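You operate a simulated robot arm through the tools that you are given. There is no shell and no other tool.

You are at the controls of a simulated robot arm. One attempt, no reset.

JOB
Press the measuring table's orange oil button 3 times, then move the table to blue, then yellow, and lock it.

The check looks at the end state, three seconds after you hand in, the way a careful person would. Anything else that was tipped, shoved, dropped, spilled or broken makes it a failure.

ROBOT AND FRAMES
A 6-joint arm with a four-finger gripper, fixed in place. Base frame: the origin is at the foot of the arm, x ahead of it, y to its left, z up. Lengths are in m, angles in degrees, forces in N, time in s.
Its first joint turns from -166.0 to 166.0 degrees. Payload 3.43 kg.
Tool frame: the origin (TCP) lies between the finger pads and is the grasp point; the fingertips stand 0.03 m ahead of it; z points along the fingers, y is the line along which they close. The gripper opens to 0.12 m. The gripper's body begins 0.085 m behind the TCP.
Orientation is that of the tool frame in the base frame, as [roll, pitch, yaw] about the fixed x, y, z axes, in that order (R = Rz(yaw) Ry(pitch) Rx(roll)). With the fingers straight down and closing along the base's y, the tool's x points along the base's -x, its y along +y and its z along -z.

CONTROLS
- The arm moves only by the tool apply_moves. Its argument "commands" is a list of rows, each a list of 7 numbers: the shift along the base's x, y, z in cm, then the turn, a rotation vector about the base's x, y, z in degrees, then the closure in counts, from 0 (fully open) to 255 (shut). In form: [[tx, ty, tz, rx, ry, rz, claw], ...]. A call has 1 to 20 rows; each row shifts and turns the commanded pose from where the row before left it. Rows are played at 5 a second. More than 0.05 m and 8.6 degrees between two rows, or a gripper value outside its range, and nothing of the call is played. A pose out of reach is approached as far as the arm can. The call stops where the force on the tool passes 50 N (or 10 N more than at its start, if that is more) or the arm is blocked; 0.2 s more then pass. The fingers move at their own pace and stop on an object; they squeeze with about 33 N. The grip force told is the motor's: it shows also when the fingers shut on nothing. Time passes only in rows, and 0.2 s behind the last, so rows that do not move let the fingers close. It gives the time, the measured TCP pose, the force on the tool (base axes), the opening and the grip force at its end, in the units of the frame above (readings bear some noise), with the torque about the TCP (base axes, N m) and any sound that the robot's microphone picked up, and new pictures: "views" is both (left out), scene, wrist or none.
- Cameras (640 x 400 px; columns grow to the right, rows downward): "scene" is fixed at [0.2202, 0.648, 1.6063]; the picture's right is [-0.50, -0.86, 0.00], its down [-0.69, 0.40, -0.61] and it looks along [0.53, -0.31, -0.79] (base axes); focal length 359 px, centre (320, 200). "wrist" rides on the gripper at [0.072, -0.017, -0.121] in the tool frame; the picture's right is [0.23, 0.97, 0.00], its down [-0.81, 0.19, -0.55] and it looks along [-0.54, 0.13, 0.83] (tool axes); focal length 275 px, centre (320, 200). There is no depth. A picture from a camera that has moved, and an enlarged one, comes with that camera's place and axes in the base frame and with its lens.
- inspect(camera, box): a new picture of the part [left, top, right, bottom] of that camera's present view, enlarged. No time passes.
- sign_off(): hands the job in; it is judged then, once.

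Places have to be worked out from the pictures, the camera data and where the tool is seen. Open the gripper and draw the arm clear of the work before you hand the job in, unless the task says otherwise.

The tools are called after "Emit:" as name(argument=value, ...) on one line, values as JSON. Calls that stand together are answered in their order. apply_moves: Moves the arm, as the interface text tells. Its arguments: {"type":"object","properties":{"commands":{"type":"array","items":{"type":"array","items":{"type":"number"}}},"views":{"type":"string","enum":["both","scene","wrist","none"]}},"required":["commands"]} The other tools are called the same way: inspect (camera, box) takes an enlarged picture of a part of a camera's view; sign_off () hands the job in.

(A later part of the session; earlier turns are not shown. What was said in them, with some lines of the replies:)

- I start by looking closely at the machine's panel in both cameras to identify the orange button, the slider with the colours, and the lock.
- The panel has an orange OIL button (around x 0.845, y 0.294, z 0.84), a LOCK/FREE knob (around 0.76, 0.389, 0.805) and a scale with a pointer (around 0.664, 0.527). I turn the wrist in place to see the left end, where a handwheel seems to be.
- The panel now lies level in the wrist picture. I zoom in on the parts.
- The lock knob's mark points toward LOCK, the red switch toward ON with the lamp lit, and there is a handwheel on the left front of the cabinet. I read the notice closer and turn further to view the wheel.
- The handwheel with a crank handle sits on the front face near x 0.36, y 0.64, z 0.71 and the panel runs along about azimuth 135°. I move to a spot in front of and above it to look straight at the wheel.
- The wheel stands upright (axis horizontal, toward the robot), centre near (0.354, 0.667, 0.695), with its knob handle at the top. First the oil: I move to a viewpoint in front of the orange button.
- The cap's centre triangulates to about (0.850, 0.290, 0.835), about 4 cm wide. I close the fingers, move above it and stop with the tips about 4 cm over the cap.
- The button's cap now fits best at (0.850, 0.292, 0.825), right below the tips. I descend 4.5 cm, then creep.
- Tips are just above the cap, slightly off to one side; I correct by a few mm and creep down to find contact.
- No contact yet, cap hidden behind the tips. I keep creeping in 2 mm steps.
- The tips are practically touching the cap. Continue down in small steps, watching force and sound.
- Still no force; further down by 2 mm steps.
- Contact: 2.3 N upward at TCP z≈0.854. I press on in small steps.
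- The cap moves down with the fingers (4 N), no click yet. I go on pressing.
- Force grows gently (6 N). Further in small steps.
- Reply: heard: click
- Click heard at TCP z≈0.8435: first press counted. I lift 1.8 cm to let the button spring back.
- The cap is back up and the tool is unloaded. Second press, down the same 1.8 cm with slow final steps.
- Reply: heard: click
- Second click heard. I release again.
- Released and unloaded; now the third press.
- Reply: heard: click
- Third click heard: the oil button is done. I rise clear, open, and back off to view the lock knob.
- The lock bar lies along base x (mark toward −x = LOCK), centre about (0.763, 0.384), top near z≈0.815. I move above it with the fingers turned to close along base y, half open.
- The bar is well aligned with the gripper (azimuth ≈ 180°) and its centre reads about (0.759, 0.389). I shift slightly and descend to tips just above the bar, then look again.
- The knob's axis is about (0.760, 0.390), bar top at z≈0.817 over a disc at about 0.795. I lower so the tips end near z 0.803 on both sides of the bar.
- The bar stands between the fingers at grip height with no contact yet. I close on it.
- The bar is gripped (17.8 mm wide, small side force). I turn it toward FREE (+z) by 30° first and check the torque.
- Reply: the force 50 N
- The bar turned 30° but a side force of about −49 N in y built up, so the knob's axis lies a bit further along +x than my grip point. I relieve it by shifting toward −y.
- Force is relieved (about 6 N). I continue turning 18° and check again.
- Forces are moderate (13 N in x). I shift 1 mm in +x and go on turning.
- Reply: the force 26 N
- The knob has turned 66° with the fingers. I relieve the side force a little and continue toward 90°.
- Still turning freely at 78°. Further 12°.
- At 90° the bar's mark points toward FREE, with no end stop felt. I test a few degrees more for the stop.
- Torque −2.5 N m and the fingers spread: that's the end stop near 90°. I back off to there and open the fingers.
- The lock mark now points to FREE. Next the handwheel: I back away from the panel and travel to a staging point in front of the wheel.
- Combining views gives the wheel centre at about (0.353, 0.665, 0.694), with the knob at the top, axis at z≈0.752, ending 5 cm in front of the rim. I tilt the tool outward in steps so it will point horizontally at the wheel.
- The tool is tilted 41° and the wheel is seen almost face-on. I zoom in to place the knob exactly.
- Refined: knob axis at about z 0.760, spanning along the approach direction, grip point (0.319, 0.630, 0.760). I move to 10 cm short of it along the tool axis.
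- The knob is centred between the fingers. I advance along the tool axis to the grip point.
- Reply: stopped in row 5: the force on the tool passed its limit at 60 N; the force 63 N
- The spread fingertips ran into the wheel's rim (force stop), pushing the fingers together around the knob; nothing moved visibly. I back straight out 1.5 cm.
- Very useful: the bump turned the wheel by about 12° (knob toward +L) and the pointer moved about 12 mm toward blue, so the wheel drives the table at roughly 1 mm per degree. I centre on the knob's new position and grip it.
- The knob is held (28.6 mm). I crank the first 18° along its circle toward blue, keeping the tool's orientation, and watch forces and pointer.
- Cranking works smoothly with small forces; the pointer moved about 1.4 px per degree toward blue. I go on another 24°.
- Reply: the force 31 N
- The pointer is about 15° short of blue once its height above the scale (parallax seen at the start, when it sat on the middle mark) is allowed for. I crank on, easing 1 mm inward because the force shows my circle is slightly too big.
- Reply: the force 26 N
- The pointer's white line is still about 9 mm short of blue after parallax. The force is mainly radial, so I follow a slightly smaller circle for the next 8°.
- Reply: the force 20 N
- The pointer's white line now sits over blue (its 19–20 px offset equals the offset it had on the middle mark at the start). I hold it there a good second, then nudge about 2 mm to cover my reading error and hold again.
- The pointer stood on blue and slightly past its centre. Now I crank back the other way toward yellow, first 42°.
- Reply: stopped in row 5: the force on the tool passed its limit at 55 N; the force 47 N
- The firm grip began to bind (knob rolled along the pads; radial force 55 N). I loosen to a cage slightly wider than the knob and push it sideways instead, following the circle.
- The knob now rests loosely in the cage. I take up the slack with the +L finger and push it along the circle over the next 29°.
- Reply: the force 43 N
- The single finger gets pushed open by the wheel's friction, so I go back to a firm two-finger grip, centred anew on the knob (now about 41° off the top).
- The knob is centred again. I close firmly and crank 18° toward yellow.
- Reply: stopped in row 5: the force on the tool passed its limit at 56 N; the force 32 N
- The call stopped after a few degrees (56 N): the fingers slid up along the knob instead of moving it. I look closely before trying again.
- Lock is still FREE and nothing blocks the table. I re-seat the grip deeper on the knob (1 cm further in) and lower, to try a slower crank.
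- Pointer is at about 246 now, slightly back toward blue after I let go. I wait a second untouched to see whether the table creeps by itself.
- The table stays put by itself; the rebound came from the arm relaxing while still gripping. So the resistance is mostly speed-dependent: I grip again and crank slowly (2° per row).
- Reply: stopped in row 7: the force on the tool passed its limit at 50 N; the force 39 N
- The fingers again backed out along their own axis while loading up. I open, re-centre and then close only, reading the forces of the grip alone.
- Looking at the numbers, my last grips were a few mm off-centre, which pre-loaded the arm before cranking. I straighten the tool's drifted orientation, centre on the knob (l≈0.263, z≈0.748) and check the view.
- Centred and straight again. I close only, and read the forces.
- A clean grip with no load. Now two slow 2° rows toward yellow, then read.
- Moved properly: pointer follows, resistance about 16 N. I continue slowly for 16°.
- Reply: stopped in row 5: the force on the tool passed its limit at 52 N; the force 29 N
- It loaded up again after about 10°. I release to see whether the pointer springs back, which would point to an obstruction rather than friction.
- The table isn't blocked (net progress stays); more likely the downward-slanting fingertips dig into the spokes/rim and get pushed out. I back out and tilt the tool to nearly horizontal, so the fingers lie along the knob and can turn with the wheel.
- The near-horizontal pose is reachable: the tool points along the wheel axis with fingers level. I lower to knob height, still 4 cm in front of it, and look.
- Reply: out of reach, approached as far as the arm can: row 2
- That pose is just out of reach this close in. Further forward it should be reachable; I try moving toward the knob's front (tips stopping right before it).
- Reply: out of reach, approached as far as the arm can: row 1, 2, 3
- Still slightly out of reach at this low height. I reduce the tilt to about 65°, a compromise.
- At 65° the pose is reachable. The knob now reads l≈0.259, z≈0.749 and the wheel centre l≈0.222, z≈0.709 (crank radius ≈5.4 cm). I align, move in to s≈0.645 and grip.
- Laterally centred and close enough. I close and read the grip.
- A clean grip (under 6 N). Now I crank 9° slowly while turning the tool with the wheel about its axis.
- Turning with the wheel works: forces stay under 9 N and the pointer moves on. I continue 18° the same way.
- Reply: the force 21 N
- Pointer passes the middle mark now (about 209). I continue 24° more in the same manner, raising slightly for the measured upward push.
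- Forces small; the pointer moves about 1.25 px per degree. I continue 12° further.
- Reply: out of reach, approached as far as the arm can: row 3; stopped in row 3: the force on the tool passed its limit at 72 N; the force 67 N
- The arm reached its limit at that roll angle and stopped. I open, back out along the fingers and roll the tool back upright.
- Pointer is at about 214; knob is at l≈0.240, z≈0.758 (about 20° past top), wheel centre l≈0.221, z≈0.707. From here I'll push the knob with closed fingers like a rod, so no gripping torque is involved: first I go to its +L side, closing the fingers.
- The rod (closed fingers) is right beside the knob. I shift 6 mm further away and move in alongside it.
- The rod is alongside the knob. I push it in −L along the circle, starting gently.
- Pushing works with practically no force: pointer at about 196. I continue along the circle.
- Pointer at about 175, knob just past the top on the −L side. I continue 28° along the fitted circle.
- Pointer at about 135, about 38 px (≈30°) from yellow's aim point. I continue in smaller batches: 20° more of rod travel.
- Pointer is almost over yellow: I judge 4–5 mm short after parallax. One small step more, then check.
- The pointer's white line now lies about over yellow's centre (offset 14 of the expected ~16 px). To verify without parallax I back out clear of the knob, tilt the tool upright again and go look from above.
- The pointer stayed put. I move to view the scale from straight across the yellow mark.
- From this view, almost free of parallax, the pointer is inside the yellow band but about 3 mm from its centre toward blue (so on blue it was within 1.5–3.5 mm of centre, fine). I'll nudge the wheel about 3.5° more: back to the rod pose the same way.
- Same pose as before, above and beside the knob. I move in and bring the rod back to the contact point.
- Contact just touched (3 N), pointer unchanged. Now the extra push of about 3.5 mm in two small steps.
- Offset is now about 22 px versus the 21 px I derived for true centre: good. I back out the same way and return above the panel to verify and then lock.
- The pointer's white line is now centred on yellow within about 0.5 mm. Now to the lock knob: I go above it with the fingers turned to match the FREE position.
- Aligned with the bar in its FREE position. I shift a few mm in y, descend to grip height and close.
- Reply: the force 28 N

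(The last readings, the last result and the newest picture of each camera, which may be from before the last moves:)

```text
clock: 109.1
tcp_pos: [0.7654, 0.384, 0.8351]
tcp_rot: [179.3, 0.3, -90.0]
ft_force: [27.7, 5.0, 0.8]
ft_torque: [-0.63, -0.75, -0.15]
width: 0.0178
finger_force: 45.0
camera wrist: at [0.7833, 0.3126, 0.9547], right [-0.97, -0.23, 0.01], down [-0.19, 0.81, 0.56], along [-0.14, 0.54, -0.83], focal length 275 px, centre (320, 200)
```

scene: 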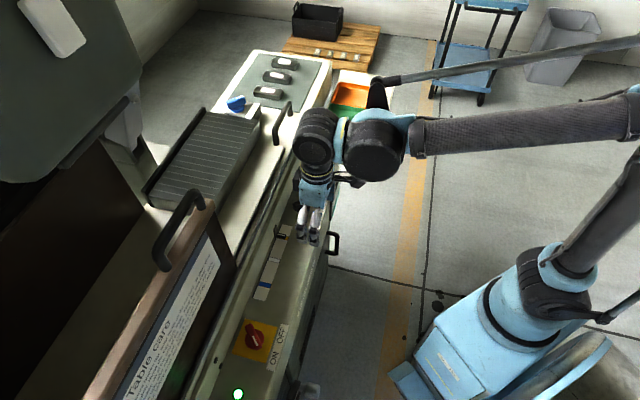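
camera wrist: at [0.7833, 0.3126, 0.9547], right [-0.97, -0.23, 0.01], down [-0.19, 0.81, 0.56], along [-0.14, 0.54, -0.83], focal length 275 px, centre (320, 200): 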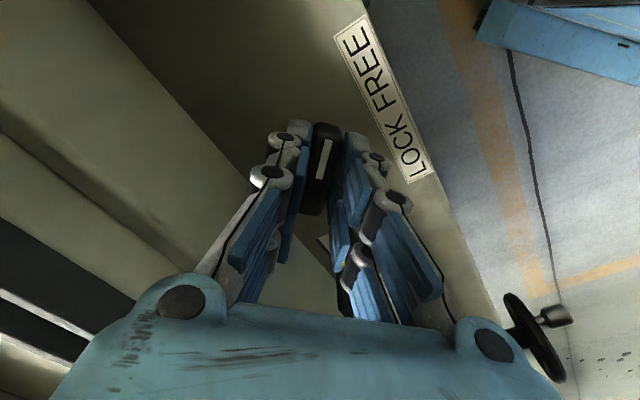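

Gripped; 28 N in x shows a 1–2 mm offset, which I relieve first, then start turning back toward LOCK.

Emit:
apply_moves(commands=[[0.15, 0, 0, 0, 0, 0, 255], [-0.07, 0, 0, 0, 0, -6, 255], [-0.07, 0, 0, 0, 0, -6, 255], [0, 0, 0, 0, 0, 0, 255]], views="none")

```text
clock: 110.1
tcp_pos: [0.7634, 0.3838, 0.8344]
tcp_rot: [179.2, 0.3, -102.1]
ft_force: [9.5, -4.1, -0.2]
ft_torque: [0.77, -0.33, -0.01]
width: 0.0178
finger_force: 45.0
```

Turning freely with about 10 N. I continue another 18°.

Emit:
apply_moves(commands=[[-0.07, 0, 0, 0, 0, -6, 255], [-0.05, 0, 0, 0, 0, -6, 255], [-0.02, 0.03, 0, 0, 0, -6, 255], [0, 0, 0, 0, 0, 0, 255]], views="none")

```text
clock: 111.1
tcp_pos: [0.7614, 0.3826, 0.835]
tcp_rot: [179.2, 0.3, -120.1]
ft_force: [0.0, 2.2, 10.3]
ft_torque: [-0.26, 0.3, -0.03]
width: 0.0177
finger_force: 45.0
```

Forces remain small. Another 24°.

Emit:
apply_moves(commands=[[-0.02, 0.05, 0, 0, 0, -6, 255], [-0.02, 0.05, 0, 0, 0, -6, 255], [-0.02, 0.06, 0, 0, 0, -6, 255], [-0.02, 0.06, 0, 0, 0, -6, 255], [0, 0, 0, 0, 0, 0, 255]], views="wrist")

```text
clock: 112.3
tcp_pos: [0.7608, 0.3855, 0.835]
tcp_rot: [179.3, 0.2, -144.0]
ft_force: [-34.3, -10.0, -0.6]
ft_torque: [-0.2, 0.87, 0.09]
width: 0.0179
finger_force: 44.9
camera wrist: at [0.7131, 0.3298, 0.9549], right [-0.76, 0.65, 0.01], down [0.55, 0.62, 0.56], along [0.36, 0.43, -0.83], focal length 275 px, centre (320, 200)
```

wrist: 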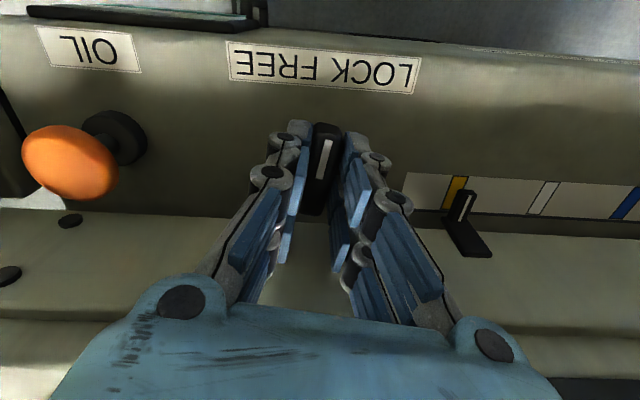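

The bar has turned 54°. There's −34 N in x now; I relieve it and go on 18°.

Emit:
apply_moves(commands=[[-0.2, -0.03, 0, 0, 0, 0, 255], [-0.02, 0.05, 0, 0, 0, -6, 255], [-0.02, 0.06, 0, 0, 0, -6, 255], [0, 0.06, 0, 0, 0, -6, 255], [0, 0, 0, 0, 0, 0, 255]], views="none")

```text
clock: 113.5
tcp_pos: [0.7601, 0.3877, 0.8352]
tcp_rot: [179.3, 0.3, -162.1]
ft_force: [-15.3, -10.8, -2.5]
ft_torque: [-0.12, -0.34, -0.05]
width: 0.0181
finger_force: 44.9
```

Still turning freely at 72°. On to 90° and a few degrees beyond to meet the stop.

Emit:
apply_moves(commands=[[-0.08, 0.0, 0, 0, 0, -6, 255], [0, 0.02, 0, 0, 0, -6, 255], [0, 0.02, 0, 0, 0, -6, 255], [0, 0, 0, 0, 0, 0, 255]], views="none")

```text
clock: 114.5
tcp_pos: [0.7603, 0.3901, 0.8344]
tcp_rot: [179.2, 0.3, -179.9]
ft_force: [4.9, 15.9, 16.8]
ft_torque: [0.5, 1.1, 0.13]
width: 0.0179
finger_force: 44.9
```

At 90° now. I turn a little further to make sure the end stop is reached.

Emit:
apply_moves(commands=[[0, 0.05, 0, 0, 0, -2.5, 255], [0, 0, 0, 0, 0, -2.5, 255], [0, 0, 0, 0, 0, 0, 255]], views="none")

```text
clock: 115.3
tcp_pos: [0.757, 0.3883, 0.8339]
tcp_rot: [179.3, 0.3, 175.0]
ft_force: [5.7, 18.7, 19.5]
ft_torque: [0.44, -0.88, 2.36]
width: 0.0196
finger_force: 45.7
```

Torque 2.4 N m and the fingers spread: the LOCK end stop. I back off, open, and rise clear.

Emit:
apply_moves(commands=[[0, -0.05, 0, 0, 0, 4.5, 255], [0, 0, 0, 0, 0, 0, 255], [0, 0, 0, 0, 0, 0, 130], [0, 0, 0, 0, 0, 0, 130], [0, 0, 2, 0, 0, 0, 130], [0, 0, 3, 0, 0, 0, 130], [0, 0, 4, 0, 0, 0, 130], [0, 0, 4, 0, 0, 0, 130], [0, 0, 0, 0, 0, 0, 130]])

Emit:
inspect(camera="wrist", box=[220, 60, 420, 220])

Emit:
inspect(camera="scene", box=[245, 180, 345, 270])

```text
clock: 117.3
tcp_pos: [0.758, 0.3891, 0.9634]
tcp_rot: [179.4, 0.2, 179.5]
ft_force: [-0.6, 0.0, 0.9]
ft_torque: [0.0, 0.04, 0.02]
width: 0.0586
finger_force: 0.0
camera wrist: at [0.6867, 0.3722, 1.0844], right [-0.22, 0.97, 0.01], down [0.81, 0.18, 0.56], along [0.54, 0.13, -0.83], focal length 275 px, centre (320, 200)
```

scene: 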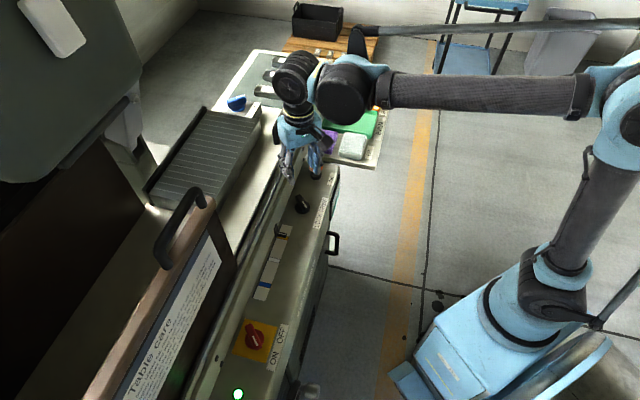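
wrist: 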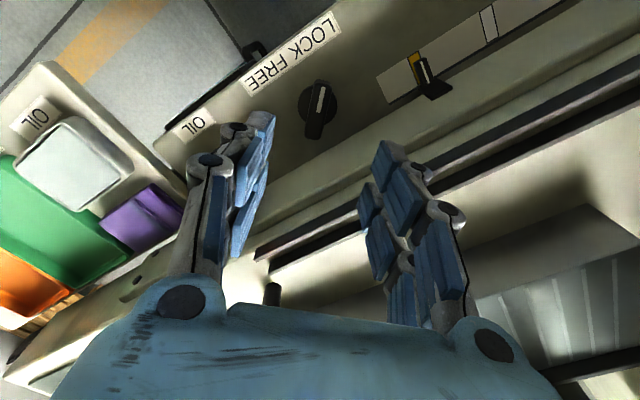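

```text
2.50 times, centred on (320, 140) of wrist
camera zoom: at [0.6867, 0.3722, 1.0844], right [-0.22, 0.97, 0.01], down [0.81, 0.18, 0.56], along [0.54, 0.13, -0.83], focal length 688 px, centre (320, 350)
```

zoom: 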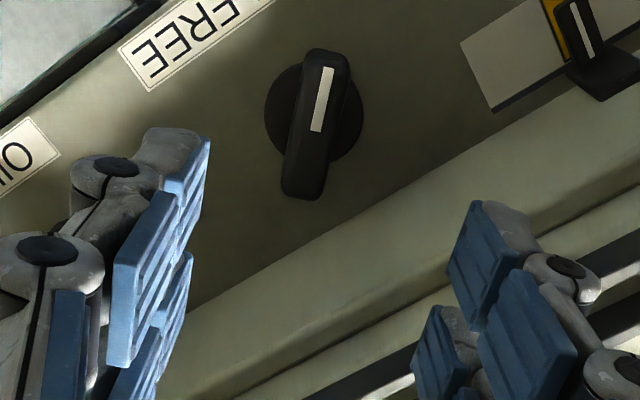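

```text
4.44 times, centred on (295, 225) of scene
camera zoom: at [0.2202, 0.648, 1.6063], right [-0.5, -0.86, 0.0], down [-0.69, 0.4, -0.61], along [0.53, -0.31, -0.79], focal length 1594 px, centre (431, 89)
```

zoom: 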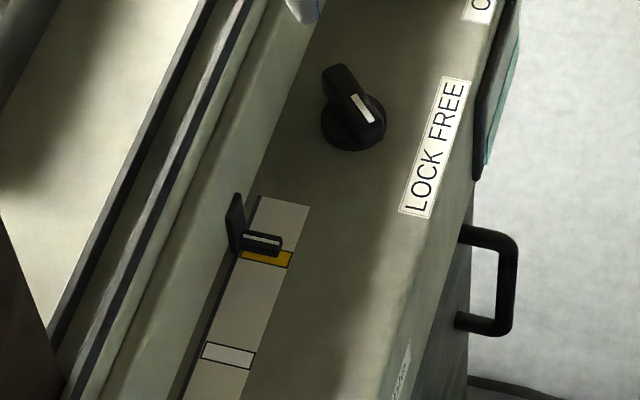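

The mark points at LOCK again and the pointer stands on yellow. I open the gripper, draw the arm back and check the whole scene.

Emit:
apply_moves(commands=[[-3, -2, 1.5, 0, 0, 5, 0], [-3, -2, 1.5, 0, 0, 5, 0], [-3, -2, 1.5, 0, 0, 5, 0], [-3, -2, 1.5, 0, 0, 5, 0], [-3, -2, 1.5, 0, 0, 5, 0], [-3, -2, 1.5, 0, 0, 5, 0], [-3, -2, 1.5, 0, 0, 5, 0], [-3, -2, 1.5, 0, 0, 5, 0], [-3, -2, 1.5, 0, 0, 5, 0], [0, 0, 0, 0, 0, 0, 0]])

Emit:
inspect(camera="wrist", box=[200, 80, 440, 260])

Emit:
inspect(camera="scene", box=[140, 0, 400, 200])

Emit:
inspect(camera="scene", box=[245, 180, 345, 270])

```text
clock: 119.5
tcp_pos: [0.4895, 0.2069, 1.1008]
tcp_rot: [179.2, 0.4, -135.4]
ft_force: [0.5, -1.2, 0.3]
ft_torque: [0.04, 0.04, -0.03]
width: 0.1201
finger_force: 0.1
camera wrist: at [0.4505, 0.1446, 1.2211], right [-0.85, 0.53, 0.01], down [0.45, 0.7, 0.56], along [0.29, 0.48, -0.83], focal length 275 px, centre (320, 200)
```

scene: 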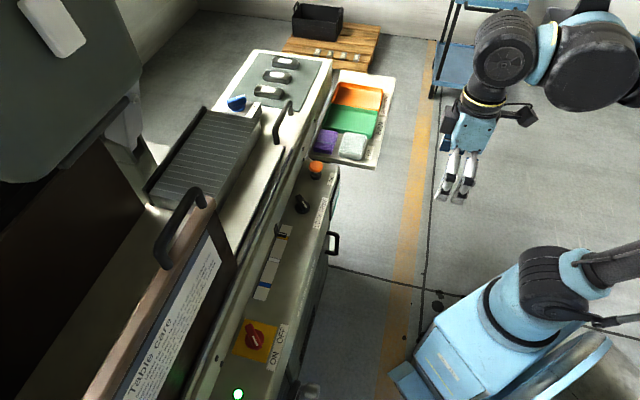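
wrist: 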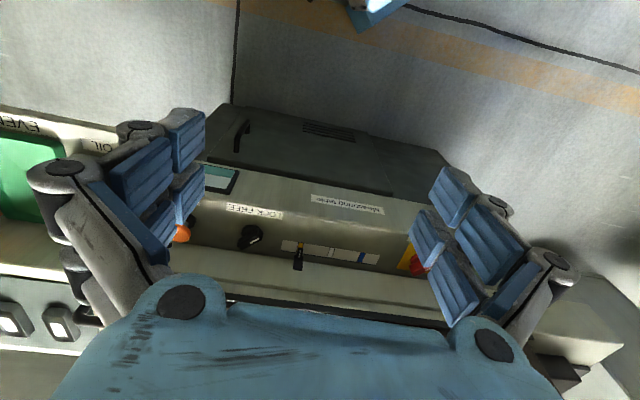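

```text
2.22 times, centred on (320, 170) of wrist
camera zoom: at [0.4505, 0.1446, 1.2211], right [-0.85, 0.53, 0.01], down [0.45, 0.7, 0.56], along [0.29, 0.48, -0.83], focal length 612 px, centre (320, 267)
```

zoom: 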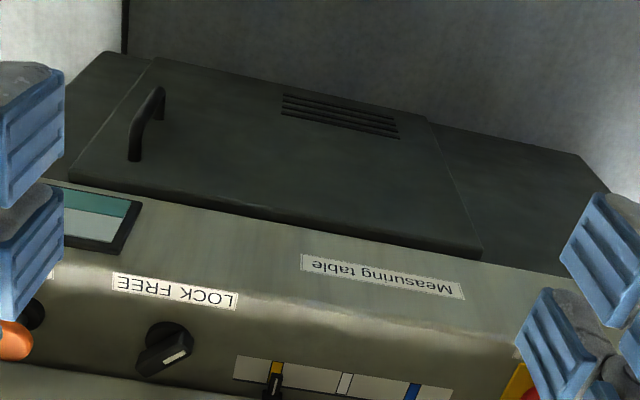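

```text
2.00 times, centred on (270, 100) of scene
camera zoom: at [0.2202, 0.648, 1.6063], right [-0.5, -0.86, 0.0], down [-0.69, 0.4, -0.61], along [0.53, -0.31, -0.79], focal length 718 px, centre (420, 400)
```

zoom: 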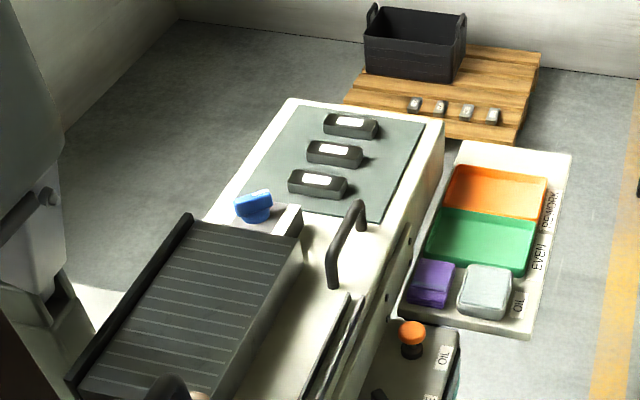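

```text
4.44 times, centred on (295, 225) of scene
camera zoom: at [0.2202, 0.648, 1.6063], right [-0.5, -0.86, 0.0], down [-0.69, 0.4, -0.61], along [0.53, -0.31, -0.79], focal length 1594 px, centre (431, 89)
```

zoom: 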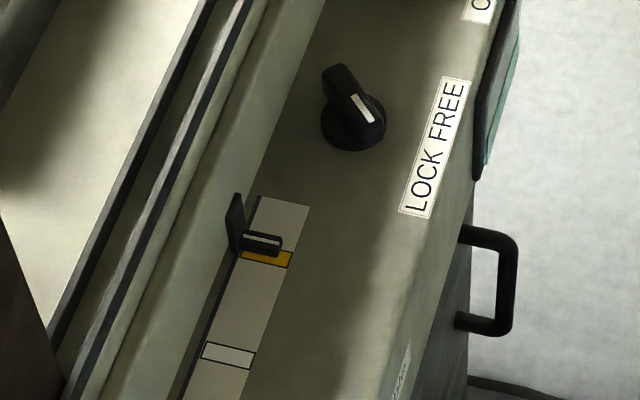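

Everything is in place: three oil clicks were heard, the table went to blue and then to yellow, the pointer sits on yellow and the knob is on LOCK. Nothing else was disturbed, and the arm is clear with the gripper open, so I hand in.

Emit:
sign_off()

```text
The job is handed in.
```

I handed the job in with the measuring table on yellow and locked.

- **Oil:** I pressed the orange oil button three times and heard a click each time.
- **Blue:** I set the lock to FREE and turned the handwheel until the table was on blue. I held it there for about a second, then a little longer just past the centre. The pointer stayed within about 4 mm of the mark's centre.
- **Yellow:** I then moved the table to yellow. A view from above showed the pointer within about 0.5 mm of the mark's centre.
- **Lock:** I turned the knob back until it hit its stop at LOCK, and the pointer stayed on yellow.

The handwheel gave some trouble. My first approach bumped its rim, and several gripped turns stopped at the force limit. I finished by pushing the crank knob with closed fingers.

In the last pictures nothing looks tipped, moved or spilled. The arm is clear and the gripper is open.
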